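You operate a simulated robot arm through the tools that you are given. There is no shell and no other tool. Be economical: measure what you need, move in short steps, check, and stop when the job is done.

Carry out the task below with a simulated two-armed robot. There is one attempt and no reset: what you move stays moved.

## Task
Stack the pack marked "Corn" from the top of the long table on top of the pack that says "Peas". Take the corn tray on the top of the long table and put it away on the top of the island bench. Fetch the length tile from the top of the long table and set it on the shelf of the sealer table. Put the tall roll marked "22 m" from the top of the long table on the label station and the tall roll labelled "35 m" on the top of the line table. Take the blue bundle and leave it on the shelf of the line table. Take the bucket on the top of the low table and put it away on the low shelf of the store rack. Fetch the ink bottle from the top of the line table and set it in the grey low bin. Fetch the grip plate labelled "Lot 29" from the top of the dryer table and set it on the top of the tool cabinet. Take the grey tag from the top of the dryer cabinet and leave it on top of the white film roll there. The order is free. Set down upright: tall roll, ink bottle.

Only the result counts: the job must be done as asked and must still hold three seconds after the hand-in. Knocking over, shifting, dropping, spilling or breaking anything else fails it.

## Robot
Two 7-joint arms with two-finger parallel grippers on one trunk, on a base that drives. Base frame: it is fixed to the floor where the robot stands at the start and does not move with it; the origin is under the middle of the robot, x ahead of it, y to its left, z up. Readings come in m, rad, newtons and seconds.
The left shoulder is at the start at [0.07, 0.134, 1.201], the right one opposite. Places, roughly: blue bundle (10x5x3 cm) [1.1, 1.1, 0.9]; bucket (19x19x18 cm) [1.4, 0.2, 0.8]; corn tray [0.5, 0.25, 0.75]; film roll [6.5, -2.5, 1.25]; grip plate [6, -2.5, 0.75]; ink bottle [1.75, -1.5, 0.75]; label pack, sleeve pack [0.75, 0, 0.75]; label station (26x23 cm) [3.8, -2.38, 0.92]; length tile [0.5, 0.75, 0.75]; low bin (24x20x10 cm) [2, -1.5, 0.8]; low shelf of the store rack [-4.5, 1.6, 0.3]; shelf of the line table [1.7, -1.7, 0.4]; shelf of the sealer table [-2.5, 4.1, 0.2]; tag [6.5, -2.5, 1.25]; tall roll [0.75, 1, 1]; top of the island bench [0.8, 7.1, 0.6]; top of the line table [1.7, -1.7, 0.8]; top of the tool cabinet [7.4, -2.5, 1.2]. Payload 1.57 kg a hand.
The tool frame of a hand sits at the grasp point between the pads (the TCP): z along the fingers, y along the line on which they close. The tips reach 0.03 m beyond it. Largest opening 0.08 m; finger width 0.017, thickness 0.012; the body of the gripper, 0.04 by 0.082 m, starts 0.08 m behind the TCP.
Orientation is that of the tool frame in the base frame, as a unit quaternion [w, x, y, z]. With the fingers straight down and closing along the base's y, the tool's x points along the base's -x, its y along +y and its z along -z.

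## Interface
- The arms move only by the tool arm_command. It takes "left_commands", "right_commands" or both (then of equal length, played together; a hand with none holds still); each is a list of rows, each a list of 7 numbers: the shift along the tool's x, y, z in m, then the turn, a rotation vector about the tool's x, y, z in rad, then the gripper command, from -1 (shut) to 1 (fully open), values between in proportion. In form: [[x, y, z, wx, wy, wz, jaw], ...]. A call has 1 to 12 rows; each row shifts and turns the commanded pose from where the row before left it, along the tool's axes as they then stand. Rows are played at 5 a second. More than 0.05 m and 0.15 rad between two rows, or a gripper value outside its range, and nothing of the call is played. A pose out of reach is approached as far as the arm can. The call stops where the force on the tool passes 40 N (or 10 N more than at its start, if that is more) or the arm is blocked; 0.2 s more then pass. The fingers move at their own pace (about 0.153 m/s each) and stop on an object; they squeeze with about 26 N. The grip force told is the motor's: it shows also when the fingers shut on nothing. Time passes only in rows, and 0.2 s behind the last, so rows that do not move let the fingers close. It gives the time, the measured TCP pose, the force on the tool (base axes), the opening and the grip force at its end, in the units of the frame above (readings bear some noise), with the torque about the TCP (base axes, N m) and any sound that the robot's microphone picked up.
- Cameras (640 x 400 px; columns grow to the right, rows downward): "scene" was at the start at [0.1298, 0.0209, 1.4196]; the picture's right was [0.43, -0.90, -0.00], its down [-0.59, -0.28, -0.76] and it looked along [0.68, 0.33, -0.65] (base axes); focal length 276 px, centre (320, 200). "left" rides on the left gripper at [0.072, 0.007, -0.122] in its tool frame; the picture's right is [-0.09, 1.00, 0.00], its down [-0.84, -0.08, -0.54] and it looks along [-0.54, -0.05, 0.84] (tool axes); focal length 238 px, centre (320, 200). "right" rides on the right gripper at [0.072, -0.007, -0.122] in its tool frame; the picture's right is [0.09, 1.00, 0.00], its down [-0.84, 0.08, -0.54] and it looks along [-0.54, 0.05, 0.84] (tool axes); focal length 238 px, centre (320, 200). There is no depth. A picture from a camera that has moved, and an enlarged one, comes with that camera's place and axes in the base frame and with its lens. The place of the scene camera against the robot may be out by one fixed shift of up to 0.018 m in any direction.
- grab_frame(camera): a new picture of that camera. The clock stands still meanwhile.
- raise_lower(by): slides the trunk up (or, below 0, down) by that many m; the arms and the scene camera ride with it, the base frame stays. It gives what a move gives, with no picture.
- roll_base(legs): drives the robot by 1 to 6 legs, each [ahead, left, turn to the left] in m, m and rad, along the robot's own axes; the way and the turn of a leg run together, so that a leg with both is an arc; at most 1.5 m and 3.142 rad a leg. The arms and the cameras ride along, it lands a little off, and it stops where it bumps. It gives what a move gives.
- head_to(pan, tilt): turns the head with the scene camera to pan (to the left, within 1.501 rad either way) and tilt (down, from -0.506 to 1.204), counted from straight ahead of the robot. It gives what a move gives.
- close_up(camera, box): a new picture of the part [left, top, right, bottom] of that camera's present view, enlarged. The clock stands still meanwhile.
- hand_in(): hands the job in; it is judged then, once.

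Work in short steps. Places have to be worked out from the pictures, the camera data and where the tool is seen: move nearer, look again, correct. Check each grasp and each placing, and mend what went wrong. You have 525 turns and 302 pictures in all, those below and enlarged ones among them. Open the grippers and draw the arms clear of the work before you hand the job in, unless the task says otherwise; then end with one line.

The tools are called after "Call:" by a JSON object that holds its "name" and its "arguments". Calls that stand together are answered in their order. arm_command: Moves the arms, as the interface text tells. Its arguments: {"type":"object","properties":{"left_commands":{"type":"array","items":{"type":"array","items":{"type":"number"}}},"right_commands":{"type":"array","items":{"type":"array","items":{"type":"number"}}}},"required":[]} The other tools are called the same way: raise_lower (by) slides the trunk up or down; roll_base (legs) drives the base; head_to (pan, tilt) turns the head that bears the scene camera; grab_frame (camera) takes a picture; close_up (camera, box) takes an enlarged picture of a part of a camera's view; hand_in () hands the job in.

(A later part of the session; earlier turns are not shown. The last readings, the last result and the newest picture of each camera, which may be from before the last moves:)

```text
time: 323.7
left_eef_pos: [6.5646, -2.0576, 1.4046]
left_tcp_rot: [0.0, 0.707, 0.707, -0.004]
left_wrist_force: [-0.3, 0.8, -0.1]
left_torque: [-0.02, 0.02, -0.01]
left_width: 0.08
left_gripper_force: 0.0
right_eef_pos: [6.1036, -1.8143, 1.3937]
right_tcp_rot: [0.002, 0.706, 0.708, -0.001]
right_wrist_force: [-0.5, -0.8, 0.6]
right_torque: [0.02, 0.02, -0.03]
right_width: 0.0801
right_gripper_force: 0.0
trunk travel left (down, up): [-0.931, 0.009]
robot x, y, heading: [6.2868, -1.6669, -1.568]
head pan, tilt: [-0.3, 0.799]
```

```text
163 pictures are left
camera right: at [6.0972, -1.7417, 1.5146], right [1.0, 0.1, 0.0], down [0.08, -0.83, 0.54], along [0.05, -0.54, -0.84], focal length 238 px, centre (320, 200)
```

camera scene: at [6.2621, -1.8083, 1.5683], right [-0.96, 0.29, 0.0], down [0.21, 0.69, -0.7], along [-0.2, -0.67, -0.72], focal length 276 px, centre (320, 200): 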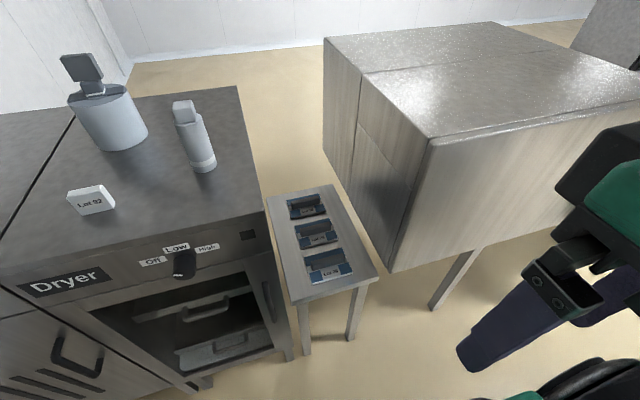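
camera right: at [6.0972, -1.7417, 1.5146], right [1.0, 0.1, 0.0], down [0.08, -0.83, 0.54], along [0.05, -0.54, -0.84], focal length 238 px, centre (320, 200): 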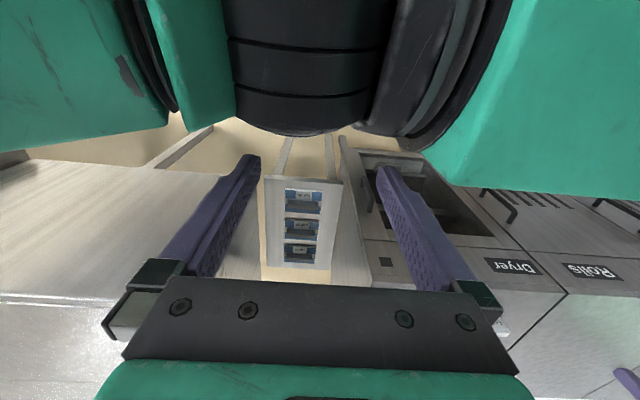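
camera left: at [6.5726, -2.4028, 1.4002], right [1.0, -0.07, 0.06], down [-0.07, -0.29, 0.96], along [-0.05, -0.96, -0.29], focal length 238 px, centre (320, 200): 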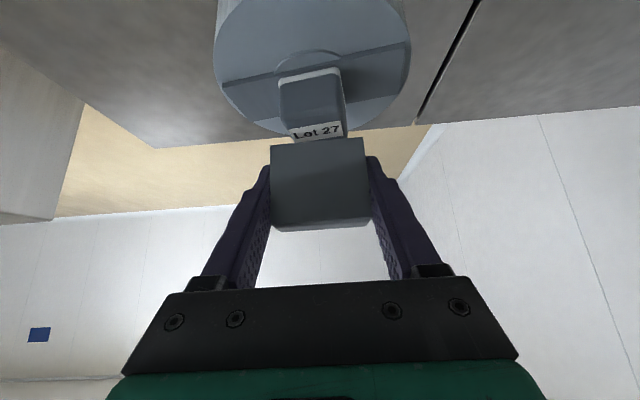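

Slot between dryer (x 6.23) and tunnel (x 5.91) holds the small table; Lot 29 is about (6.087, -2.39). I move the left hand up and out over the empty Rolls cabinet side, and turn the right wrist 90°.

Call:
{"name": "arm_command", "arguments": {"left_commands": [[0.01, 0.03, -0.02, 0, 0, 0, 1], [0.01, 0.03, -0.02, 0, 0, 0, 1], [0.01, 0.03, -0.02, 0, 0, 0, 1], [0.01, 0.03, -0.02, 0, 0, 0, 1], [0.01, 0.03, -0.02, 0, 0, 0, 1], [0, 0, 0, 0, 0, 0, 1], [0, 0, 0, 0, 0, 0, 1], [0, 0, 0, 0, 0, 0, 1], [0, 0, 0, 0, 0, 0, 1], [0, 0, 0, 0, 0, 0, 1], [0, 0, 0, 0, 0, 0, 1]], "right_commands": [[-0.02, 0, 0, 0, 0, -0.143, 1], [0, 0, 0, 0, 0, -0.143, 1], [0, 0, 0, 0, 0, -0.143, 1], [0, 0, 0, 0, 0, -0.143, 1], [0, 0, 0, 0, 0, -0.143, 1], [0, 0, 0, 0, 0, -0.143, 1], [0, 0, 0, 0, 0, -0.143, 1], [0, 0, 0, 0, 0, -0.143, 1], [0, 0, 0, 0, 0, -0.143, 1], [0, 0, 0, 0, 0, -0.143, 1], [0, 0, 0, 0, 0, -0.14, 1]]}}

Call:
{"name": "grab_frame", "arguments": {"camera": "scene"}}

```text
time: 325.9
left_eef_pos: [6.7158, -2.005, 1.5001]
left_tcp_rot: [0.002, 0.707, 0.707, -0.005]
left_wrist_force: [0.1, -0.6, 0.3]
left_torque: [-0.02, -0.01, -0.02]
left_width: 0.0801
left_gripper_force: 0.0
right_eef_pos: [6.1308, -1.8258, 1.3799]
right_tcp_rot: [-0.004, 0.09, 0.996, -0.007]
right_wrist_force: [-6.9, -27.2, 7.1]
right_torque: [-0.33, 0.18, 0.3]
right_width: 0.0551
right_gripper_force: 0.1
right hand out of reach, approached as far as the arm can: row 8, 9, 10
trunk travel left (down, up): [-0.931, 0.009]
robot x, y, heading: [6.2839, -1.6641, -1.564]
head pan, tilt: [-0.3, 0.799]
stopped in row 10 (right hand): the force on the tool passed its limit (the readings are from after the stop); the commanded pose is now the measured one
```

```text
162 pictures are left
camera scene: at [6.2632, -1.8093, 1.5682], right [-0.96, 0.29, 0.0], down [0.21, 0.69, -0.7], along [-0.21, -0.67, -0.72], focal length 276 px, centre (320, 200)
```

scene: 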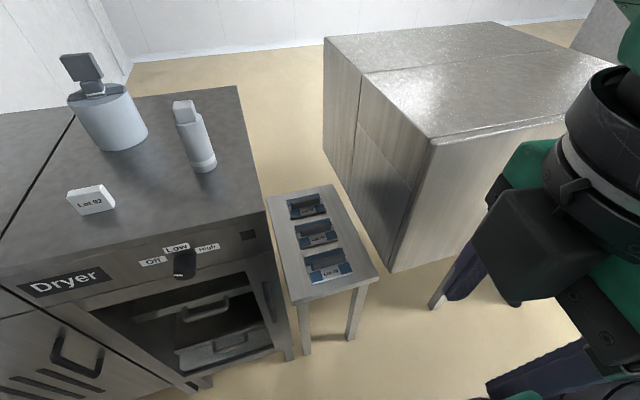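

The right hand was too close to the robot's own body and touched it. I move it forward, away from the body.

Call:
{"name": "arm_command", "arguments": {"right_commands": [[0.0, -0.03, 0, 0, 0, 0, 1], [0.0, -0.045, 0, 0, 0, 0, 1], [0.0, -0.045, 0, 0, 0, 0, 1], [0, -0.045, 0, 0, 0, 0, 1], [0, 0, 0, 0, 0, -0.09, 1], [0, 0, 0, 0, 0, -0.09, 1], [0, 0, 0, 0, 0, 0, 1]]}}

Call:
{"name": "grab_frame", "arguments": {"camera": "right"}}

```text
time: 327.5
left_eef_pos: [6.7144, -2.005, 1.5021]
left_tcp_rot: [0.002, 0.707, 0.707, -0.004]
left_wrist_force: [-0.5, -0.1, 0.3]
left_torque: [0.04, 0.02, 0.0]
left_width: 0.0798
left_gripper_force: 0.1
right_eef_pos: [6.2012, -1.8781, 1.3403]
right_tcp_rot: [-0.004, -0.002, 1.0, -0.005]
right_wrist_force: [-0.5, -0.6, -0.7]
right_torque: [0.01, -0.01, -0.02]
right_width: 0.08
right_gripper_force: 0.1
right hand out of reach, approached as far as the arm can: row 1, 2, 3, 4, 5, 6
trunk travel left (down, up): [-0.931, 0.009]
robot x, y, heading: [6.2811, -1.6681, -1.572]
head pan, tilt: [-0.3, 0.799]
```

```text
161 pictures are left
camera right: at [6.1307, -1.8828, 1.4612], right [-0.1, 1.0, -0.01], down [0.84, 0.09, 0.54], along [0.53, 0.04, -0.84], focal length 238 px, centre (320, 200)
```

right: 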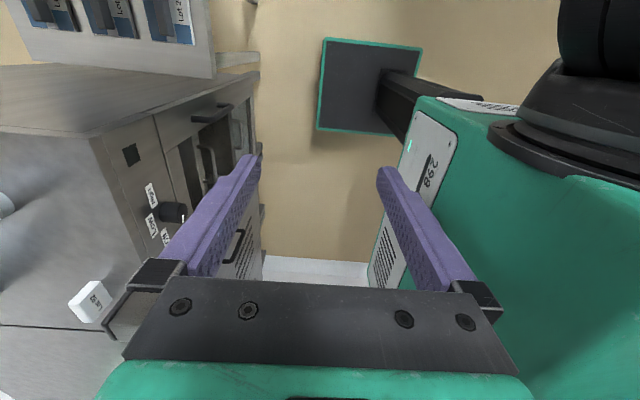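

Orientation is right. I lower the hand relative to the shoulder and extend ahead to find the workable region.

Call:
{"name": "arm_command", "arguments": {"right_commands": [[0.01, -0.02, 0.045, 0, 0, 0, 1], [0.01, -0.02, 0.045, 0, 0, 0, 1], [0.01, -0.03, 0.035, 0, 0, 0, 1], [0.01, -0.045, 0, 0, 0, 0, 1], [0.01, -0.045, 0, 0, 0, 0, 1], [0.01, -0.045, 0, 0, 0, 0, 1]]}}

```text
refused: row 1 steps farther than a row can; nothing moved
```

Call:
{"name": "arm_command", "arguments": {"right_commands": [[0.01, -0.02, 0.04, 0, 0, 0, 1], [0.01, -0.02, 0.04, 0, 0, 0, 1], [0.01, -0.03, 0.035, 0, 0, 0, 1], [0.01, -0.045, 0, 0, 0, 0, 1], [0.01, -0.045, 0, 0, 0, 0, 1], [0.01, -0.045, 0, 0, 0, 0, 1]]}}

```text
time: 328.9
left_eef_pos: [6.7144, -2.0049, 1.501]
left_tcp_rot: [0.001, 0.707, 0.707, -0.004]
left_wrist_force: [0.1, 0.5, 0.4]
left_torque: [0.02, -0.01, -0.02]
left_width: 0.0801
left_gripper_force: 0.0
right_eef_pos: [6.2214, -1.8965, 1.2566]
right_tcp_rot: [-0.003, -0.002, 1.0, -0.005]
right_wrist_force: [-0.4, 0.7, 0.2]
right_torque: [-0.02, 0.0, 0.02]
right_width: 0.08
right_gripper_force: 0.1
right hand out of reach, approached as far as the arm can: row 1, 2, 3, 4, 5, 6
trunk travel left (down, up): [-0.931, 0.009]
robot x, y, heading: [6.2828, -1.6643, -1.572]
head pan, tilt: [-0.3, 0.799]
```

That wrist direction is joint-limited. I turn it back and on to the other side (the gripper is symmetric).

Call:
{"name": "arm_command", "arguments": {"right_commands": [[0, 0, 0, 0, 0, 0.143, 1], [0, 0, 0, 0, 0, 0.143, 1], [0, 0, 0, 0, 0, 0.143, 1], [0, 0, 0, 0, 0, 0.143, 1], [0, 0, 0, 0, 0, 0.143, 1], [0, 0, 0, 0, 0, 0.143, 1], [0, 0, 0, 0, 0, 0.143, 1], [0, 0, 0, 0, 0, 0.143, 1], [0, 0, 0, 0, 0, 0.143, 1], [0, 0, 0, 0, 0, 0.143, 1], [0, 0, 0, 0, 0, 0.143, 1]]}}

Call:
{"name": "arm_command", "arguments": {"right_commands": [[-0.045, 0, 0, 0, 0, 0, 1], [-0.045, 0, 0, 0, 0, 0, 1], [-0.045, 0, 0, 0, 0, 0, 1], [-0.045, 0, 0, 0, 0, 0, 1], [0, -0.045, 0, 0, 0, 0, 1], [0, -0.045, 0, 0, 0, 0, 1]]}}

Call:
{"name": "arm_command", "arguments": {"right_commands": [[0, 0, 0, 0, 0, 0.143, 1], [0, 0, 0, 0, 0, 0.143, 1], [0, 0, 0, 0, 0, 0.143, 1], [0, 0, 0, 0, 0, 0.143, 1], [0, 0, 0, 0, 0, 0.143, 1], [0, 0, 0, 0, 0, 0.143, 1], [0, 0, 0, 0, 0, 0.143, 1], [0, 0, 0, 0, 0, 0.143, 1], [0, 0, 0, 0, 0, 0.143, 1], [0, 0, 0, 0, 0, 0.143, 1], [0, 0, 0, 0, 0, 0.143, 1]]}}

```text
time: 331.3
left_eef_pos: [6.7143, -2.0052, 1.5018]
left_tcp_rot: [0.001, 0.707, 0.707, -0.004]
left_wrist_force: [-0.3, 0.3, -0.8]
left_torque: [0.03, -0.02, -0.02]
left_width: 0.08
left_gripper_force: 0.0
right_eef_pos: [6.218, -1.8992, 1.2561]
right_tcp_rot: [0.001, 0.707, 0.707, -0.006]
right_wrist_force: [-0.8, -0.5, -0.2]
right_torque: [0.01, -0.02, -0.03]
right_width: 0.0798
right_gripper_force: 0.0
trunk travel left (down, up): [-0.931, 0.009]
robot x, y, heading: [6.287, -1.6666, -1.57]
head pan, tilt: [-0.3, 0.799]
```

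```text
time: 332.7
left_eef_pos: [6.7099, -2.0028, 1.5045]
left_tcp_rot: [0.004, 0.707, 0.707, -0.003]
left_wrist_force: [-0.2, -0.7, -0.1]
left_torque: [-0.04, -0.02, 0.01]
left_width: 0.0801
left_gripper_force: 0.1
right_eef_pos: [6.1267, -2.0775, 1.2581]
right_tcp_rot: [0.003, 0.706, 0.708, -0.005]
right_wrist_force: [0.1, -0.4, 0.0]
right_torque: [-0.01, -0.01, -0.01]
right_width: 0.0801
right_gripper_force: 0.1
trunk travel left (down, up): [-0.931, 0.009]
robot x, y, heading: [6.2834, -1.6668, -1.566]
head pan, tilt: [-0.3, 0.799]
```

```text
time: 335.1
left_eef_pos: [6.7152, -2.0064, 1.5015]
left_tcp_rot: [0.002, 0.708, 0.707, -0.004]
left_wrist_force: [-0.3, 0.3, 0.6]
left_torque: [0.02, -0.03, 0.0]
left_width: 0.0797
left_gripper_force: 0.1
right_eef_pos: [6.1289, -2.0785, 1.2596]
right_tcp_rot: [0.005, 1.0, -0.001, -0.003]
right_wrist_force: [1.1, 0.8, 0.1]
right_torque: [0.0, 0.02, 0.02]
right_width: 0.0802
right_gripper_force: 0.1
trunk travel left (down, up): [-0.931, 0.009]
robot x, y, heading: [6.2808, -1.6644, -1.576]
head pan, tilt: [-0.3, 0.799]
```

Now the right hand is turned (closing along y) at ahead 0.41. I lower the trunk 0.2 and drive ahead 0.15, then look.

Call:
{"name": "raise_lower", "arguments": {"by": -0.2}}

Call:
{"name": "roll_base", "arguments": {"legs": [[0.15, 0, 0.005]]}}

Call:
{"name": "head_to", "arguments": {"pan": -0.3, "tilt": 0.9}}

Call:
{"name": "grab_frame", "arguments": {"camera": "scene"}}

Call:
{"name": "grab_frame", "arguments": {"camera": "right"}}

```text
time: 337.3
left_eef_pos: [6.715, -2.0052, 1.3015]
left_tcp_rot: [0.001, 0.706, 0.708, -0.004]
left_wrist_force: [0.1, 0.2, 0.6]
left_torque: [-0.02, 0.0, 0.0]
left_width: 0.0801
left_gripper_force: 0.0
right_eef_pos: [6.1285, -2.0794, 1.0598]
right_tcp_rot: [0.005, 1.0, 0.0, -0.004]
right_wrist_force: [-0.5, 0.4, 0.2]
right_torque: [0.03, 0.01, -0.01]
right_width: 0.0799
right_gripper_force: 0.0
trunk travel left (down, up): [-0.731, 0.209]
robot x, y, heading: [6.2845, -1.6647, -1.57]
head pan, tilt: [-0.3, 0.799]
```

```text
time: 338.7
left_eef_pos: [6.7165, -2.1501, 1.3027]
left_tcp_rot: [0.003, 0.706, 0.709, -0.006]
left_wrist_force: [-0.5, -0.5, 0.6]
left_torque: [-0.03, 0.02, -0.03]
left_width: 0.08
left_gripper_force: 0.0
right_eef_pos: [6.1307, -2.2288, 1.0601]
right_tcp_rot: [0.006, 1.0, 0.004, -0.003]
right_wrist_force: [-0.1, 0.4, 0.7]
right_torque: [-0.04, 0.02, 0.0]
right_width: 0.0799
right_gripper_force: 0.0
trunk travel left (down, up): [-0.731, 0.209]
robot x, y, heading: [6.2775, -1.8181, -1.562]
head pan, tilt: [-0.3, 0.799]
```

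```text
time: 339.4
left_eef_pos: [6.7171, -2.1537, 1.3023]
left_tcp_rot: [0.003, 0.705, 0.709, -0.004]
left_wrist_force: [0.1, -0.5, 0.9]
left_torque: [0.02, -0.02, 0.02]
left_width: 0.0802
left_gripper_force: 0.1
right_eef_pos: [6.1316, -2.2301, 1.0589]
right_tcp_rot: [0.005, 1.0, 0.003, -0.003]
right_wrist_force: [-0.6, -0.1, 0.3]
right_torque: [-0.01, -0.03, -0.01]
right_width: 0.0799
right_gripper_force: 0.1
trunk travel left (down, up): [-0.731, 0.209]
robot x, y, heading: [6.2837, -1.818, -1.562]
head pan, tilt: [-0.3, 0.901]
```

```text
160 pictures are left
camera scene: at [6.2648, -1.9541, 1.3603], right [-0.96, 0.29, 0.0], down [0.23, 0.75, -0.62], along [-0.18, -0.59, -0.78], focal length 276 px, centre (320, 200)
```

scene: 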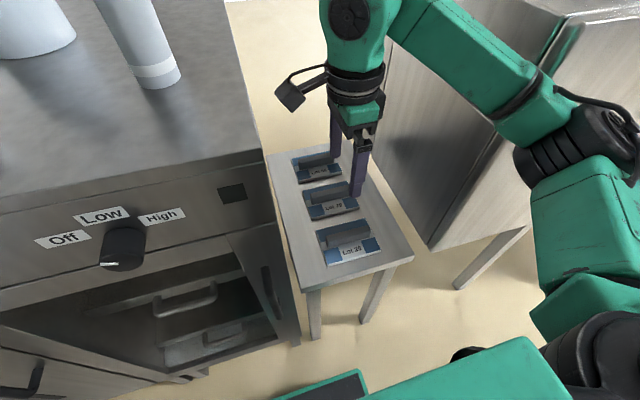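

```text
159 pictures are left
camera right: at [6.2049, -2.2212, 1.1795], right [0.1, -0.99, 0.01], down [-0.83, -0.08, 0.55], along [-0.55, -0.06, -0.84], focal length 238 px, centre (320, 200)
```

right: 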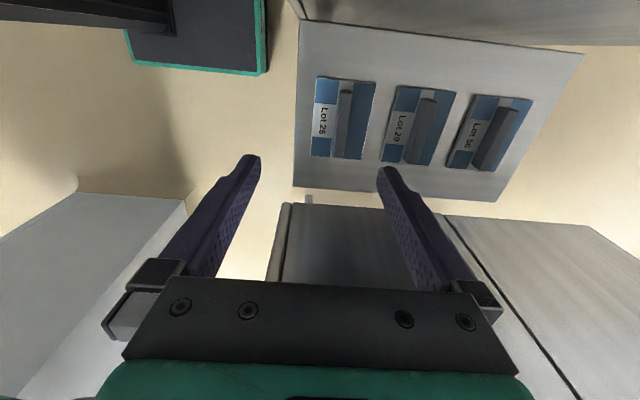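

Great view: the Lot 29 bar centres near (6.097, -2.417), along x. I drive ahead 0.1 and move the hand over it.

Call:
{"name": "roll_base", "arguments": {"legs": [[0.1, 0, -0.009]]}}

Call:
{"name": "arm_command", "arguments": {"right_commands": [[-0.012, 0.03, 0.03, 0, 0, 0, 1], [-0.012, 0.03, 0.03, 0, 0, 0, 1], [-0.011, 0.028, 0.03, 0, 0, 0, 1]]}}

Call:
{"name": "grab_frame", "arguments": {"camera": "right"}}

Call:
{"name": "grab_frame", "arguments": {"camera": "scene"}}

```text
time: 340.6
left_eef_pos: [6.7258, -2.2241, 1.3035]
left_tcp_rot: [0.006, 0.712, 0.702, -0.017]
left_wrist_force: [0.4, 0.1, -0.1]
left_torque: [-0.01, -0.01, -0.03]
left_width: 0.0801
left_gripper_force: 0.0
right_eef_pos: [6.1342, -2.2938, 1.0682]
right_tcp_rot: [0.011, 1.0, -0.011, -0.009]
right_wrist_force: [-1.0, -0.7, -0.1]
right_torque: [0.0, 0.0, 0.01]
right_width: 0.0798
right_gripper_force: 0.1
trunk travel left (down, up): [-0.731, 0.209]
robot x, y, heading: [6.2876, -1.9052, -1.578]
head pan, tilt: [-0.3, 0.901]
stopped in leg 1: the robot was blocked; the commanded pose is now the measured one
```

```text
time: 341.6
left_eef_pos: [6.7294, -2.2243, 1.303]
left_tcp_rot: [0.003, 0.713, 0.701, -0.019]
left_wrist_force: [-0.5, -0.4, 0.2]
left_torque: [0.0, 0.02, 0.01]
left_width: 0.0798
left_gripper_force: 0.0
right_eef_pos: [6.0952, -2.3855, 0.9817]
right_tcp_rot: [0.012, 1.0, -0.012, -0.012]
right_wrist_force: [0.2, 0.8, 0.3]
right_torque: [0.0, -0.01, 0.0]
right_width: 0.0801
right_gripper_force: 0.1
trunk travel left (down, up): [-0.731, 0.209]
robot x, y, heading: [6.2842, -1.903, -1.589]
head pan, tilt: [-0.3, 0.901]
stopped in row 3 (right hand): the arm was blocked; the commanded pose is now the measured one
```

```text
158 pictures are left
camera right: at [6.1713, -2.3765, 1.0993], right [0.07, -1.0, 0.02], down [-0.83, -0.05, 0.56], along [-0.56, -0.06, -0.83], focal length 238 px, centre (320, 200)
```

right: 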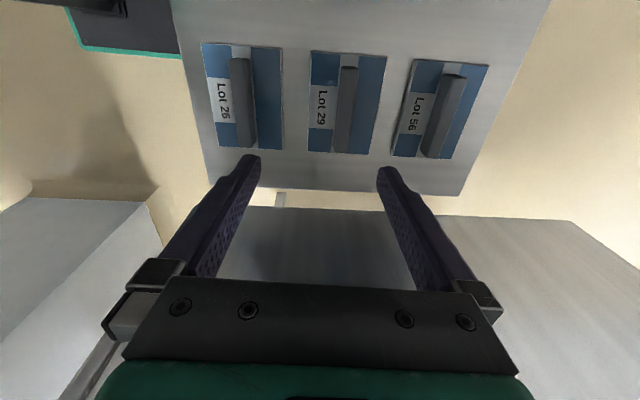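

```text
157 pictures are left
camera scene: at [6.283, -2.015, 1.3626], right [-0.95, 0.31, 0.01], down [0.23, 0.73, -0.64], along [-0.2, -0.61, -0.77], focal length 276 px, centre (320, 200)
```

scene: 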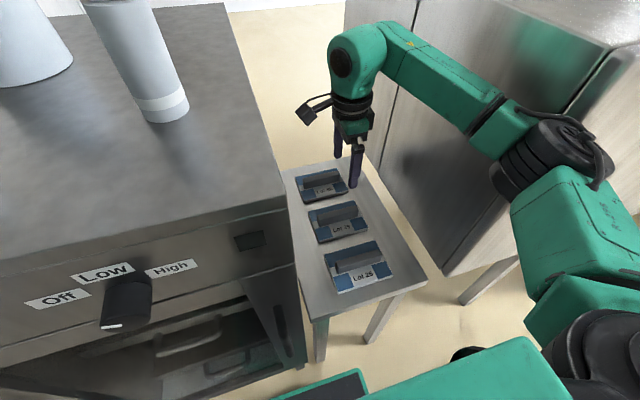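

Something (likely the right elbow) touched the tunnel's corner. I back off 6 cm, shift left 4 cm, and look at where the elbow is.

Call:
{"name": "roll_base", "arguments": {"legs": [[-0.06, 0.04, 0.01]]}}

Call:
{"name": "head_to", "arguments": {"pan": -0.7, "tilt": 0.6}}

Call:
{"name": "grab_frame", "arguments": {"camera": "scene"}}

```text
time: 342.6
left_eef_pos: [6.7499, -2.193, 1.3008]
left_tcp_rot: [0.002, 0.708, 0.706, -0.001]
left_wrist_force: [-1.1, -0.7, -0.5]
left_torque: [0.05, -0.04, -0.04]
left_width: 0.0801
left_gripper_force: 0.1
right_eef_pos: [6.126, -2.351, 0.963]
right_tcp_rot: [-0.002, 1.0, -0.005, -0.003]
right_wrist_force: [-0.8, -1.0, 0.0]
right_torque: [0.04, -0.06, 0.02]
right_width: 0.08
right_gripper_force: 0.0
trunk travel left (down, up): [-0.731, 0.209]
robot x, y, heading: [6.3242, -1.847, -1.573]
head pan, tilt: [-0.3, 0.901]
```

```text
time: 343.5
left_eef_pos: [6.7558, -2.1847, 1.3016]
left_tcp_rot: [0.003, 0.709, 0.705, -0.005]
left_wrist_force: [0.5, -0.2, -0.5]
left_torque: [-0.02, 0.03, -0.01]
left_width: 0.0801
left_gripper_force: 0.0
right_eef_pos: [6.1302, -2.3451, 0.9663]
right_tcp_rot: [0.001, 1.0, -0.005, -0.004]
right_wrist_force: [0.2, -0.3, -0.5]
right_torque: [-0.03, 0.01, -0.02]
right_width: 0.0802
right_gripper_force: 0.1
trunk travel left (down, up): [-0.731, 0.209]
robot x, y, heading: [6.3268, -1.8452, -1.569]
head pan, tilt: [-0.7, 0.6]
```

```text
156 pictures are left
camera scene: at [6.2712, -1.9763, 1.3852], right [-0.76, 0.65, 0.0], down [0.36, 0.43, -0.83], along [-0.53, -0.63, -0.56], focal length 276 px, centre (320, 200)
```

scene: 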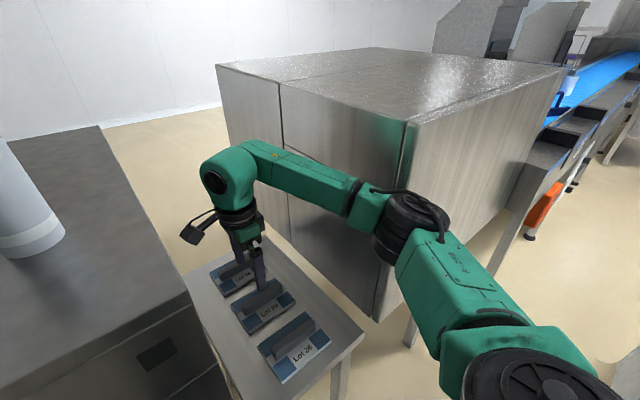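

The elbow sits just off the tunnel's front corner. From here I extend the hand in small steps to (6.097, -2.418).

Call:
{"name": "arm_command", "arguments": {"right_commands": [[-0.008, 0.02, 0.0, 0, 0, 0, 1], [-0.008, 0.02, 0.0, 0, 0, 0, 1], [-0.008, 0.018, 0.0, 0, 0, 0, 1], [-0.008, 0.015, 0.0, 0, 0, 0, 1]]}}

Call:
{"name": "grab_frame", "arguments": {"camera": "scene"}}

Call:
{"name": "grab_frame", "arguments": {"camera": "right"}}

```text
time: 344.5
left_eef_pos: [6.7554, -2.1866, 1.3019]
left_tcp_rot: [0.002, 0.709, 0.705, -0.004]
left_wrist_force: [0.9, 0.0, -0.7]
left_torque: [-0.02, -0.01, -0.02]
left_width: 0.0799
left_gripper_force: 0.2
right_eef_pos: [6.0966, -2.4208, 0.9653]
right_tcp_rot: [0.0, 1.0, -0.004, -0.005]
right_wrist_force: [0.8, 1.0, 0.7]
right_torque: [0.01, 0.01, -0.01]
right_width: 0.0797
right_gripper_force: 0.0
trunk travel left (down, up): [-0.731, 0.209]
robot x, y, heading: [6.3264, -1.8455, -1.577]
head pan, tilt: [-0.7, 0.6]
```

```text
155 pictures are left
camera scene: at [6.2703, -1.9782, 1.3851], right [-0.76, 0.65, 0.0], down [0.36, 0.43, -0.82], along [-0.53, -0.63, -0.57], focal length 276 px, centre (320, 200)
```

scene: 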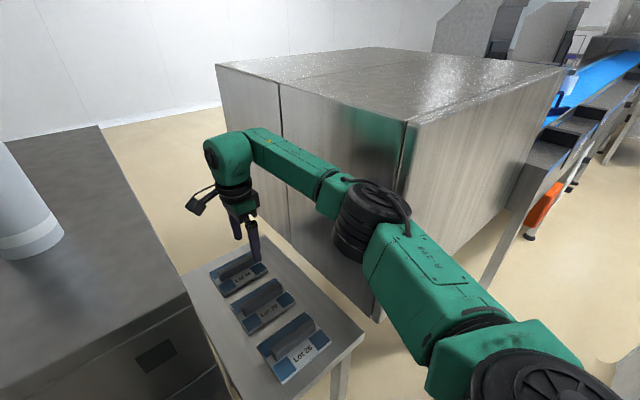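

```text
154 pictures are left
camera right: at [6.1707, -2.4128, 1.0853], right [0.08, -1.0, 0.0], down [-0.83, -0.07, 0.55], along [-0.55, -0.05, -0.84], focal length 238 px, centre (320, 200)
```

right: 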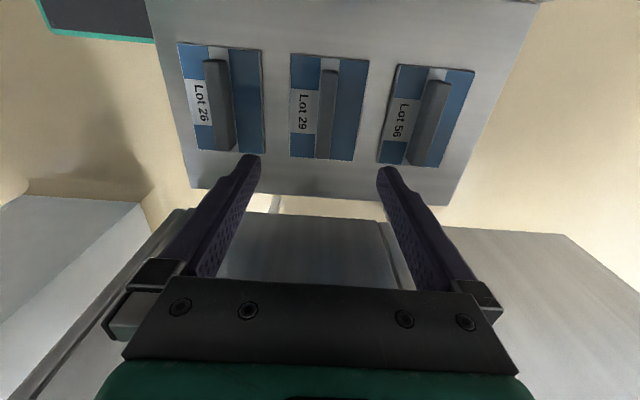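

No contact now. Bar centre is (6.093, -2.428). I nudge 7 mm and lower by trunk 0.12, then look.

Call:
{"name": "arm_command", "arguments": {"right_commands": [[-0.003, 0.007, 0.0, 0, 0, 0, 1]]}}

Call:
{"name": "raise_lower", "arguments": {"by": -0.1}}

Call:
{"name": "grab_frame", "arguments": {"camera": "right"}}

```text
time: 344.9
left_eef_pos: [6.7544, -2.1851, 1.3013]
left_tcp_rot: [0.001, 0.709, 0.705, -0.005]
left_wrist_force: [0.2, -0.1, -0.3]
left_torque: [0.01, -0.01, 0.01]
left_width: 0.0799
left_gripper_force: 0.2
right_eef_pos: [6.0939, -2.4263, 0.9663]
right_tcp_rot: [0.0, 1.0, -0.004, -0.005]
right_wrist_force: [0.4, -0.6, -0.5]
right_torque: [0.0, 0.01, -0.04]
right_width: 0.0798
right_gripper_force: 0.2
trunk travel left (down, up): [-0.731, 0.209]
robot x, y, heading: [6.3203, -1.8423, -1.573]
head pan, tilt: [-0.7, 0.6]
```

```text
time: 346.2
left_eef_pos: [6.7544, -2.1848, 1.2023]
left_tcp_rot: [0.002, 0.709, 0.705, -0.005]
left_wrist_force: [-1.1, -0.1, 0.6]
left_torque: [-0.02, -0.01, 0.02]
left_width: 0.08
left_gripper_force: 0.0
right_eef_pos: [6.0941, -2.4241, 0.8665]
right_tcp_rot: [0.001, 1.0, -0.004, -0.005]
right_wrist_force: [-0.1, -0.1, 0.3]
right_torque: [0.0, 0.0, 0.0]
right_width: 0.08
right_gripper_force: 0.0
trunk travel left (down, up): [-0.631, 0.309]
robot x, y, heading: [6.3261, -1.8463, -1.572]
head pan, tilt: [-0.7, 0.6]
```

```text
153 pictures are left
camera right: at [6.1675, -2.4187, 0.9863], right [0.08, -1.0, 0.0], down [-0.83, -0.07, 0.55], along [-0.55, -0.05, -0.84], focal length 238 px, centre (320, 200)
```

right: 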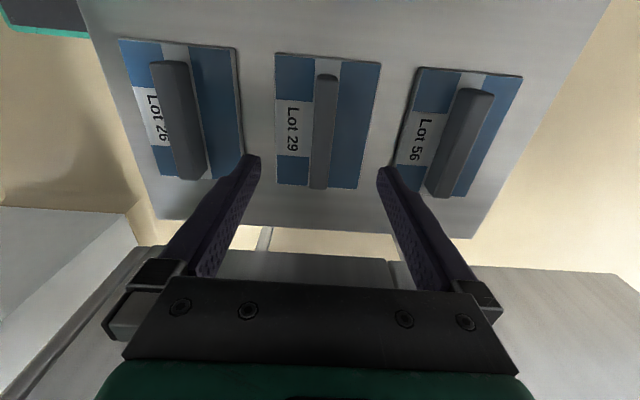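

Left hand is now barely above the cabinet top, so I raise it 0.2 first. The bar top is around z 0.72–0.75; I then lower 0.08 more.

Call:
{"name": "arm_command", "arguments": {"left_commands": [[0.01, 0, -0.045, 0, 0, 0, 1], [0.01, 0, -0.045, 0, 0, 0, 1], [0.01, 0, -0.045, 0, 0, 0, 1], [0.01, 0, -0.045, 0, 0, 0, 1], [0.01, 0, -0.045, 0, 0, 0, 1]]}}

Call:
{"name": "raise_lower", "arguments": {"by": -0.07}}

Call:
{"name": "grab_frame", "arguments": {"camera": "right"}}

```text
time: 347.4
left_eef_pos: [6.7464, -2.1496, 1.2041]
left_tcp_rot: [0.003, 0.709, 0.705, -0.004]
left_wrist_force: [0.0, 0.2, -0.1]
left_torque: [-0.03, 0.01, -0.01]
left_width: 0.0803
left_gripper_force: 0.1
left hand out of reach, approached as far as the arm can: row 1, 2, 3, 4, 5
right_eef_pos: [6.0941, -2.4248, 0.8658]
right_tcp_rot: [0.001, 1.0, -0.004, -0.005]
right_wrist_force: [0.6, -0.4, 0.7]
right_torque: [-0.01, 0.01, 0.0]
right_width: 0.08
right_gripper_force: 0.0
trunk travel left (down, up): [-0.631, 0.309]
robot x, y, heading: [6.3207, -1.8443, -1.57]
head pan, tilt: [-0.7, 0.6]
```

```text
time: 348.5
left_eef_pos: [6.7466, -2.1493, 1.1329]
left_tcp_rot: [0.003, 0.709, 0.705, -0.005]
left_wrist_force: [0.1, 0.0, -0.8]
left_torque: [0.0, 0.02, -0.01]
left_width: 0.0799
left_gripper_force: 0.1
right_eef_pos: [6.0933, -2.4253, 0.7962]
right_tcp_rot: [0.001, 1.0, -0.004, -0.004]
right_wrist_force: [0.6, -0.6, 0.8]
right_torque: [-0.01, -0.02, -0.04]
right_width: 0.0799
right_gripper_force: 0.1
trunk travel left (down, up): [-0.561, 0.379]
robot x, y, heading: [6.3258, -1.8431, -1.569]
head pan, tilt: [-0.7, 0.6]
```

```text
152 pictures are left
camera right: at [6.1676, -2.4187, 0.9163], right [0.08, -1.0, 0.0], down [-0.83, -0.07, 0.55], along [-0.55, -0.05, -0.84], focal length 238 px, centre (320, 200)
```

right: 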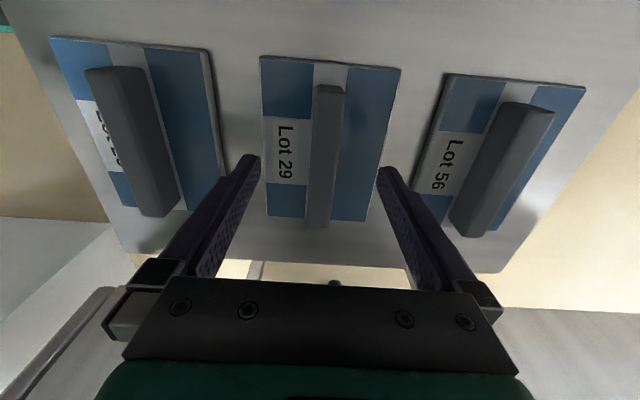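

The left hand couldn't rise there and is close to the cabinet front, so I pull it back 10 cm. Bar top is near z 0.69; then lower 5 cm more.

Call:
{"name": "arm_command", "arguments": {"left_commands": [[0.04, 0, 0, 0, 0, 0, 1], [0.04, 0, 0, 0, 0, 0, 1], [0.03, 0, 0, 0, 0, 0, 1]]}}

Call:
{"name": "raise_lower", "arguments": {"by": -0.05}}

Call:
{"name": "grab_frame", "arguments": {"camera": "right"}}

```text
time: 349.3
left_eef_pos: [6.7503, -2.0544, 1.1019]
left_tcp_rot: [0.003, 0.709, 0.705, -0.006]
left_wrist_force: [-0.4, -0.2, -0.3]
left_torque: [0.02, 0.01, 0.01]
left_width: 0.0801
left_gripper_force: 0.0
left hand out of reach, approached as far as the arm can: row 1, 2, 3
right_eef_pos: [6.0945, -2.4254, 0.7966]
right_tcp_rot: [0.001, 1.0, -0.004, -0.005]
right_wrist_force: [-0.6, -0.3, 0.6]
right_torque: [0.02, 0.03, 0.0]
right_width: 0.08
right_gripper_force: 0.0
trunk travel left (down, up): [-0.561, 0.379]
robot x, y, heading: [6.3225, -1.8467, -1.571]
head pan, tilt: [-0.7, 0.6]
```

```text
time: 350.2
left_eef_pos: [6.7498, -2.0555, 1.0518]
left_tcp_rot: [0.004, 0.709, 0.705, -0.006]
left_wrist_force: [-0.2, 0.0, -0.1]
left_torque: [0.01, 0.0, 0.01]
left_width: 0.0798
left_gripper_force: 0.0
right_eef_pos: [6.0942, -2.4257, 0.7462]
right_tcp_rot: [0.001, 1.0, -0.005, -0.005]
right_wrist_force: [-1.3, 0.9, -0.2]
right_torque: [-0.02, -0.05, -0.01]
right_width: 0.08
right_gripper_force: 0.0
trunk travel left (down, up): [-0.511, 0.429]
robot x, y, heading: [6.3234, -1.8447, -1.575]
head pan, tilt: [-0.7, 0.6]
```

```text
151 pictures are left
camera right: at [6.1676, -2.4187, 0.8663], right [0.08, -1.0, 0.0], down [-0.83, -0.07, 0.55], along [-0.55, -0.05, -0.84], focal length 238 px, centre (320, 200)
```

right: 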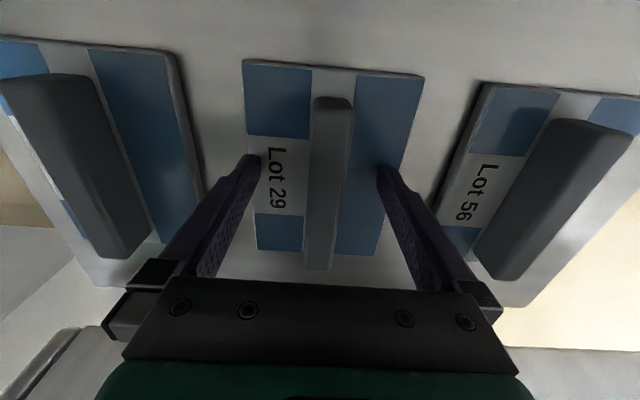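

Bar top is at z ≈ 0.70. Lower 3.5 cm and close.

Call:
{"name": "raise_lower", "arguments": {"by": -0.03}}

Call:
{"name": "raise_lower", "arguments": {"by": -0.006}}

Call:
{"name": "arm_command", "arguments": {"right_commands": [[0, 0, 0, 0, 0, 0, -1], [0, 0, 0, 0, 0, 0, -1], [0, 0, 0, 0, 0, 0, -1]]}}

Call:
{"name": "grab_frame", "arguments": {"camera": "right"}}

```text
time: 350.6
left_eef_pos: [6.7517, -2.0551, 1.0385]
left_tcp_rot: [0.003, 0.709, 0.705, -0.006]
left_wrist_force: [-0.3, -0.1, 0.3]
left_torque: [0.02, -0.01, -0.01]
left_width: 0.0798
left_gripper_force: 0.2
right_eef_pos: [6.0935, -2.4265, 0.7418]
right_tcp_rot: [0.006, 1.0, -0.005, 0.0]
right_wrist_force: [-0.1, 7.5, 15.5]
right_torque: [0.95, -0.04, 0.0]
right_width: 0.0799
right_gripper_force: 0.0
trunk travel left (down, up): [-0.498, 0.442]
robot x, y, heading: [6.3235, -1.8446, -1.573]
head pan, tilt: [-0.7, 0.6]
stopped: the force on the tool passed its limit (the readings are from after the stop); the commanded pose is now the measured one
```

```text
time: 351.1
left_eef_pos: [6.7507, -2.0527, 1.0336]
left_tcp_rot: [0.003, 0.71, 0.704, -0.006]
left_wrist_force: [0.2, 0.2, -0.8]
left_torque: [0.01, 0.0, -0.02]
left_width: 0.0798
left_gripper_force: 0.0
right_eef_pos: [6.0937, -2.4266, 0.7419]
right_tcp_rot: [0.01, 1.0, -0.005, 0.0]
right_wrist_force: [-0.3, 6.4, 20.5]
right_torque: [1.13, -0.02, 0.02]
right_width: 0.0802
right_gripper_force: 0.0
trunk travel left (down, up): [-0.493, 0.447]
robot x, y, heading: [6.322, -1.8441, -1.577]
head pan, tilt: [-0.7, 0.6]
stopped: the force on the tool passed its limit (the readings are from after the stop); the commanded pose is now the measured one
```

```text
time: 351.9
left_eef_pos: [6.7528, -2.0543, 1.0334]
left_tcp_rot: [0.004, 0.709, 0.705, -0.008]
left_wrist_force: [-0.3, -0.1, -0.6]
left_torque: [-0.01, -0.01, 0.01]
left_width: 0.0802
left_gripper_force: 0.0
right_eef_pos: [6.095, -2.4276, 0.7422]
right_tcp_rot: [0.012, 1.0, -0.004, 0.0]
right_wrist_force: [0.2, -8.9, 27.8]
right_torque: [0.74, -0.56, -0.02]
right_width: 0.0222
right_gripper_force: 26.1
trunk travel left (down, up): [-0.493, 0.447]
robot x, y, heading: [6.3204, -1.8449, -1.578]
head pan, tilt: [-0.7, 0.6]
```

```text
150 pictures are left
camera right: at [6.1676, -2.418, 0.8629], right [0.08, -1.0, 0.03], down [-0.84, -0.06, 0.54], along [-0.54, -0.07, -0.84], focal length 238 px, centre (320, 200)
```

right: 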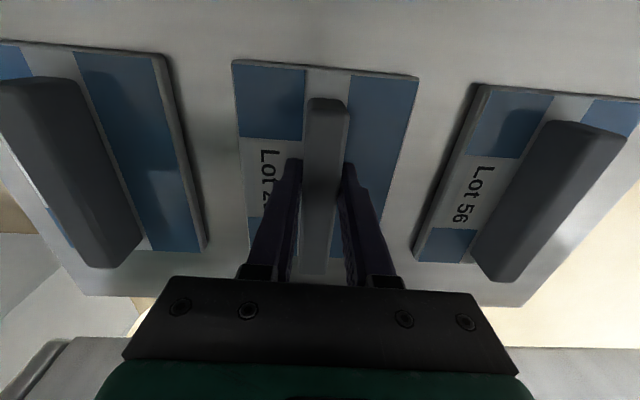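

The tips rested on the plate (top z ≈ 0.712) and the jaws now hold the bar (2.2 cm). I lift by trunk and check.

Call:
{"name": "raise_lower", "arguments": {"by": 0.02}}

Call:
{"name": "raise_lower", "arguments": {"by": 0.1}}

Call:
{"name": "grab_frame", "arguments": {"camera": "right"}}

Call:
{"name": "grab_frame", "arguments": {"camera": "scene"}}

```text
time: 352.6
left_eef_pos: [6.7519, -2.057, 1.0553]
left_tcp_rot: [0.003, 0.709, 0.705, -0.005]
left_wrist_force: [-0.2, 0.3, -0.3]
left_torque: [0.02, 0.01, 0.02]
left_width: 0.0801
left_gripper_force: 0.1
right_eef_pos: [6.0937, -2.4279, 0.7571]
right_tcp_rot: [0.007, 1.0, -0.004, 0.0]
right_wrist_force: [0.1, 0.2, -2.9]
right_torque: [-0.01, -0.03, 0.0]
right_width: 0.0216
right_gripper_force: 25.9
trunk travel left (down, up): [-0.513, 0.427]
robot x, y, heading: [6.3221, -1.8448, -1.576]
head pan, tilt: [-0.7, 0.6]
```

```text
time: 353.9
left_eef_pos: [6.7506, -2.0567, 1.1533]
left_tcp_rot: [0.003, 0.708, 0.706, -0.006]
left_wrist_force: [0.8, 0.2, -0.2]
left_torque: [0.05, 0.02, -0.01]
left_width: 0.0801
left_gripper_force: 0.2
right_eef_pos: [6.0933, -2.4275, 0.858]
right_tcp_rot: [0.009, 1.0, -0.004, 0.0]
right_wrist_force: [-0.6, -0.3, -3.7]
right_torque: [0.0, -0.04, -0.01]
right_width: 0.0216
right_gripper_force: 26.1
trunk travel left (down, up): [-0.613, 0.327]
robot x, y, heading: [6.3253, -1.8497, -1.576]
head pan, tilt: [-0.7, 0.6]
```

```text
149 pictures are left
camera right: at [6.1657, -2.4201, 0.9789], right [0.08, -1.0, 0.02], down [-0.84, -0.06, 0.54], along [-0.54, -0.06, -0.84], focal length 238 px, centre (320, 200)
```

right: 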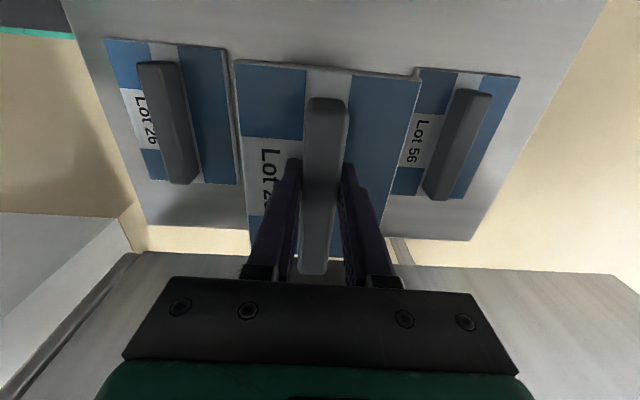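

```text
148 pictures are left
camera scene: at [6.2696, -1.9784, 1.2671], right [-0.76, 0.65, 0.0], down [0.37, 0.43, -0.82], along [-0.53, -0.63, -0.57], focal length 276 px, centre (320, 200)
```

scene: 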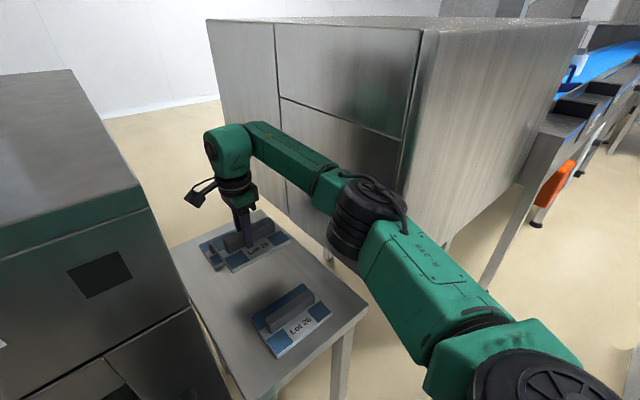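

Lot 29 is held. I raise the trunk fully, then raise the hand, back out, and strafe toward the Tools cabinet.

Call:
{"name": "raise_lower", "arguments": {"by": 0.325}}

Call:
{"name": "roll_base", "arguments": {"legs": [[-0.3, 0, 0]]}}

Call:
{"name": "arm_command", "arguments": {"right_commands": [[0, 0, -0.045, 0, 0, 0, -1], [0, 0, -0.045, 0, 0, 0, -1], [0, 0, -0.04, 0, 0, 0, -1]]}}

```text
time: 357.1
left_eef_pos: [6.7512, -2.057, 1.4791]
left_tcp_rot: [0.003, 0.709, 0.705, -0.006]
left_wrist_force: [-0.8, -0.2, 1.5]
left_torque: [-0.02, 0.0, -0.02]
left_width: 0.08
left_gripper_force: 0.1
right_eef_pos: [6.0932, -2.4296, 1.1825]
right_tcp_rot: [0.009, 1.0, -0.004, 0.0]
right_wrist_force: [0.2, -0.4, -2.5]
right_torque: [0.03, -0.02, -0.03]
right_width: 0.0218
right_gripper_force: 26.1
trunk travel left (down, up): [-0.938, 0.002]
robot x, y, heading: [6.3241, -1.8454, -1.572]
head pan, tilt: [-0.7, 0.6]
```

```text
time: 359.2
left_eef_pos: [6.7507, -1.7643, 1.4784]
left_tcp_rot: [0.002, 0.71, 0.704, -0.004]
left_wrist_force: [-0.4, 0.6, 0.1]
left_torque: [0.05, 0.03, -0.02]
left_width: 0.0799
left_gripper_force: 0.1
right_eef_pos: [6.0934, -2.1336, 1.1828]
right_tcp_rot: [0.007, 1.0, -0.005, 0.0]
right_wrist_force: [1.1, -0.7, -2.0]
right_torque: [0.04, -0.04, -0.01]
right_width: 0.0215
right_gripper_force: 25.5
trunk travel left (down, up): [-0.938, 0.002]
robot x, y, heading: [6.3274, -1.5469, -1.575]
head pan, tilt: [-0.7, 0.6]
```

```text
time: 360.0
left_eef_pos: [6.7532, -1.76, 1.4782]
left_tcp_rot: [0.003, 0.71, 0.704, -0.005]
left_wrist_force: [-0.3, -0.2, 0.8]
left_torque: [0.0, 0.01, 0.01]
left_width: 0.08
left_gripper_force: 0.1
right_eef_pos: [6.0933, -2.13, 1.3131]
right_tcp_rot: [0.009, 1.0, -0.006, 0.0]
right_wrist_force: [0.1, -0.1, -2.3]
right_torque: [0.0, -0.02, 0.02]
right_width: 0.0216
right_gripper_force: 26.1
trunk travel left (down, up): [-0.938, 0.002]
robot x, y, heading: [6.3258, -1.5501, -1.574]
head pan, tilt: [-0.7, 0.6]
```

I strafe left 0.65, then turn left 0.57 so that the Tools cabinet lies ahead without crowding the east wall.

Call:
{"name": "roll_base", "arguments": {"legs": [[0, 0.65, 0], [0, 0, 0.57]]}}

Call:
{"name": "head_to", "arguments": {"pan": 0.0, "tilt": 0.6}}

Call:
{"name": "grab_frame", "arguments": {"camera": "scene"}}

```text
time: 365.1
left_eef_pos: [7.441, -1.5055, 1.4795]
left_tcp_rot: [0.004, 0.485, 0.875, -0.003]
left_wrist_force: [0.1, 0.1, -0.3]
left_torque: [0.0, 0.01, -0.02]
left_width: 0.0799
left_gripper_force: 0.1
right_eef_pos: [7.0836, -2.1701, 1.3112]
right_tcp_rot: [0.009, 0.962, 0.274, 0.002]
right_wrist_force: [-1.2, -0.2, -3.0]
right_torque: [0.03, -0.03, -0.01]
right_width: 0.0217
right_gripper_force: 26.2
trunk travel left (down, up): [-0.938, 0.002]
robot x, y, heading: [6.9684, -1.5568, -1.008]
head pan, tilt: [-0.7, 0.6]
```

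```text
time: 366.2
left_eef_pos: [7.4418, -1.5042, 1.4802]
left_tcp_rot: [0.004, 0.485, 0.874, -0.004]
left_wrist_force: [0.8, -0.1, 0.5]
left_torque: [0.0, 0.03, 0.01]
left_width: 0.0797
left_gripper_force: 0.0
right_eef_pos: [7.0831, -2.1695, 1.3113]
right_tcp_rot: [0.009, 0.962, 0.274, 0.003]
right_wrist_force: [-1.1, 0.6, -3.5]
right_torque: [0.0, -0.03, 0.01]
right_width: 0.0216
right_gripper_force: 26.0
trunk travel left (down, up): [-0.938, 0.002]
robot x, y, heading: [6.9685, -1.5544, -1.01]
head pan, tilt: [0.0, 0.6]
```

```text
147 pictures are left
camera scene: at [7.0447, -1.6863, 1.5921], right [-0.85, -0.53, 0.0], down [-0.3, 0.48, -0.82], along [0.44, -0.7, -0.57], focal length 276 px, centre (320, 200)
```

scene: 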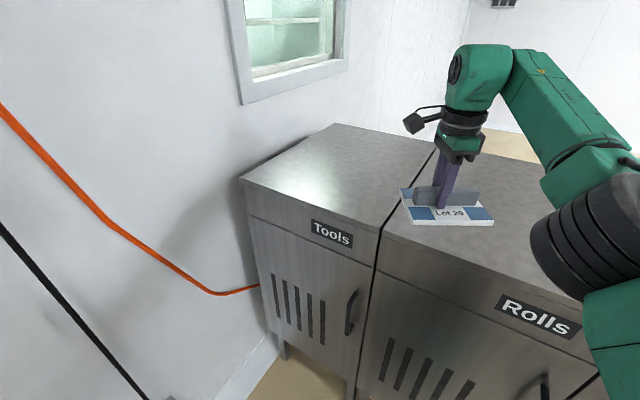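

Tools top spans x 7.19–7.64, y from -2.18. I tuck the left hand in, shift the plate hand left, and drive ahead 0.27.

Call:
{"name": "arm_command", "arguments": {"left_commands": [[0, -0.045, 0, 0, 0, 0, 1], [0, -0.045, 0, 0, 0, 0, 1], [0, -0.045, 0, 0, 0, 0, 1], [0, -0.045, 0, 0, 0, 0, 1]], "right_commands": [[0.035, 0, 0, 0, 0, 0, -1], [0.035, 0, 0, 0, 0, 0, -1], [0.035, 0, 0, 0, 0, 0, -1], [0.025, 0, 0, 0, 0, 0, -1]]}}

Call:
{"name": "roll_base", "arguments": {"legs": [[0.25, 0, 0]]}}

Call:
{"name": "grab_frame", "arguments": {"camera": "scene"}}

```text
time: 367.2
left_eef_pos: [7.2918, -1.6042, 1.4757]
left_tcp_rot: [0.004, 0.485, 0.874, -0.004]
left_wrist_force: [0.6, -0.6, 0.3]
left_torque: [0.01, 0.0, 0.01]
left_width: 0.0802
left_gripper_force: 0.1
left hand out of reach, approached as far as the arm can: row 1
right_eef_pos: [7.1911, -2.099, 1.3098]
right_tcp_rot: [0.008, 0.962, 0.274, 0.003]
right_wrist_force: [0.5, 0.2, -2.2]
right_torque: [0.01, 0.0, 0.01]
right_width: 0.0215
right_gripper_force: 26.2
right hand out of reach, approached as far as the arm can: row 4
trunk travel left (down, up): [-0.938, 0.002]
robot x, y, heading: [6.966, -1.5494, -1.006]
head pan, tilt: [0.0, 0.6]
```

```text
time: 369.0
left_eef_pos: [7.4179, -1.8046, 1.4763]
left_tcp_rot: [0.008, 0.486, 0.874, -0.006]
left_wrist_force: [-0.8, 0.5, -0.9]
left_torque: [-0.04, 0.01, 0.0]
left_width: 0.0799
left_gripper_force: 0.1
right_eef_pos: [7.3165, -2.2996, 1.3115]
right_tcp_rot: [0.01, 0.961, 0.275, 0.003]
right_wrist_force: [-0.6, 0.4, -2.6]
right_torque: [-0.01, -0.04, 0.01]
right_width: 0.0216
right_gripper_force: 26.3
trunk travel left (down, up): [-0.938, 0.002]
robot x, y, heading: [7.098, -1.7585, -1.009]
head pan, tilt: [0.0, 0.6]
```

```text
146 pictures are left
camera scene: at [7.1712, -1.8879, 1.5927], right [-0.85, -0.53, 0.0], down [-0.3, 0.48, -0.83], along [0.44, -0.7, -0.56], focal length 276 px, centre (320, 200)
```

scene: 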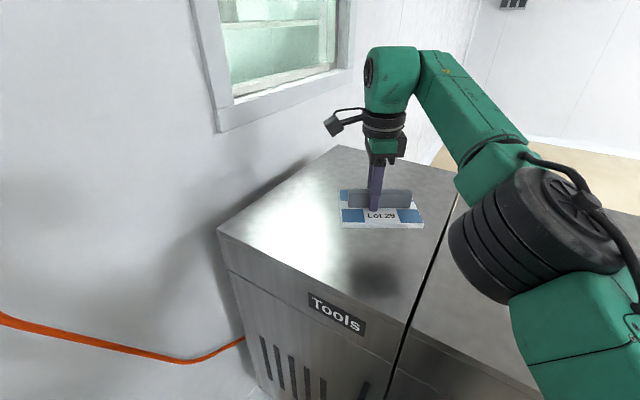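

Plate hovers over the Tools top. 6 cm further ahead, then lower to contact.

Call:
{"name": "roll_base", "arguments": {"legs": [[0.06, 0, 0]]}}

Call:
{"name": "arm_command", "arguments": {"right_commands": [[0, 0, 0.04, 0, 0, 0, -1], [0, 0, 0.04, 0, 0, 0, -1], [0, 0, 0.008, 0, 0, 0, -1], [0, 0, 0.004, 0, 0, 0, -1], [0, 0, 0.004, 0, 0, 0, -1]]}}

```text
time: 370.0
left_eef_pos: [7.4465, -1.8505, 1.4769]
left_tcp_rot: [0.01, 0.487, 0.874, -0.007]
left_wrist_force: [-0.3, 1.0, 0.4]
left_torque: [-0.09, -0.06, 0.0]
left_width: 0.08
left_gripper_force: 0.1
right_eef_pos: [7.3459, -2.3456, 1.3146]
right_tcp_rot: [0.012, 0.962, 0.274, 0.004]
right_wrist_force: [-0.4, 0.3, -2.2]
right_torque: [-0.06, -0.06, 0.02]
right_width: 0.0214
right_gripper_force: 25.7
trunk travel left (down, up): [-0.938, 0.002]
robot x, y, heading: [7.1309, -1.8095, -1.018]
head pan, tilt: [0.0, 0.6]
```

```text
time: 371.2
left_eef_pos: [7.4509, -1.8581, 1.478]
left_tcp_rot: [0.007, 0.486, 0.874, -0.005]
left_wrist_force: [0.1, -0.4, 0.1]
left_torque: [-0.05, 0.03, 0.02]
left_width: 0.0802
left_gripper_force: 0.1
right_eef_pos: [7.3518, -2.3562, 1.2145]
right_tcp_rot: [0.009, 0.962, 0.274, 0.003]
right_wrist_force: [1.0, -0.8, 3.5]
right_torque: [-0.06, 0.55, 0.17]
right_width: 0.0216
right_gripper_force: 26.0
trunk travel left (down, up): [-0.938, 0.002]
robot x, y, heading: [7.1325, -1.8118, -1.012]
head pan, tilt: [0.0, 0.6]
```

First contact; 3 mm more, then release and check.

Call:
{"name": "arm_command", "arguments": {"right_commands": [[0, 0, 0.003, 0, 0, 0, -1], [0, 0, 0, 0, 0, 0, -1], [0, 0, 0, 0, 0, 0, 0], [0, 0, 0, 0, 0, 0, 1], [0, 0, -0.03, 0, 0, 0, 1], [0, 0, -0.045, 0, 0, 0, 1], [0, 0, -0.045, 0, 0, 0, 1]]}}

Call:
{"name": "grab_frame", "arguments": {"camera": "scene"}}

```text
time: 372.8
left_eef_pos: [7.4532, -1.8563, 1.4754]
left_tcp_rot: [0.006, 0.486, 0.874, -0.005]
left_wrist_force: [0.6, 0.1, -0.7]
left_torque: [-0.02, 0.01, 0.0]
left_width: 0.0801
left_gripper_force: 0.0
right_eef_pos: [7.3489, -2.3482, 1.3303]
right_tcp_rot: [0.009, 0.962, 0.274, 0.002]
right_wrist_force: [0.4, 0.0, 0.4]
right_torque: [-0.05, 0.0, 0.0]
right_width: 0.0799
right_gripper_force: 0.0
right hand out of reach, approached as far as the arm can: row 7
trunk travel left (down, up): [-0.938, 0.002]
robot x, y, heading: [7.1329, -1.8119, -1.012]
head pan, tilt: [0.0, 0.6]
```

```text
145 pictures are left
camera scene: at [7.2068, -1.9398, 1.5923], right [-0.85, -0.53, 0.0], down [-0.3, 0.48, -0.83], along [0.44, -0.7, -0.56], focal length 276 px, centre (320, 200)
```

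scene: 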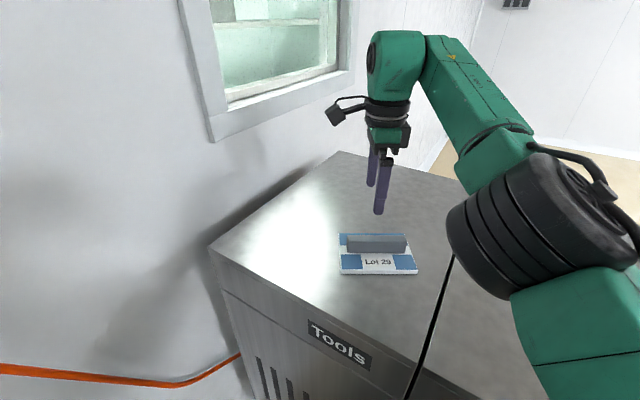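

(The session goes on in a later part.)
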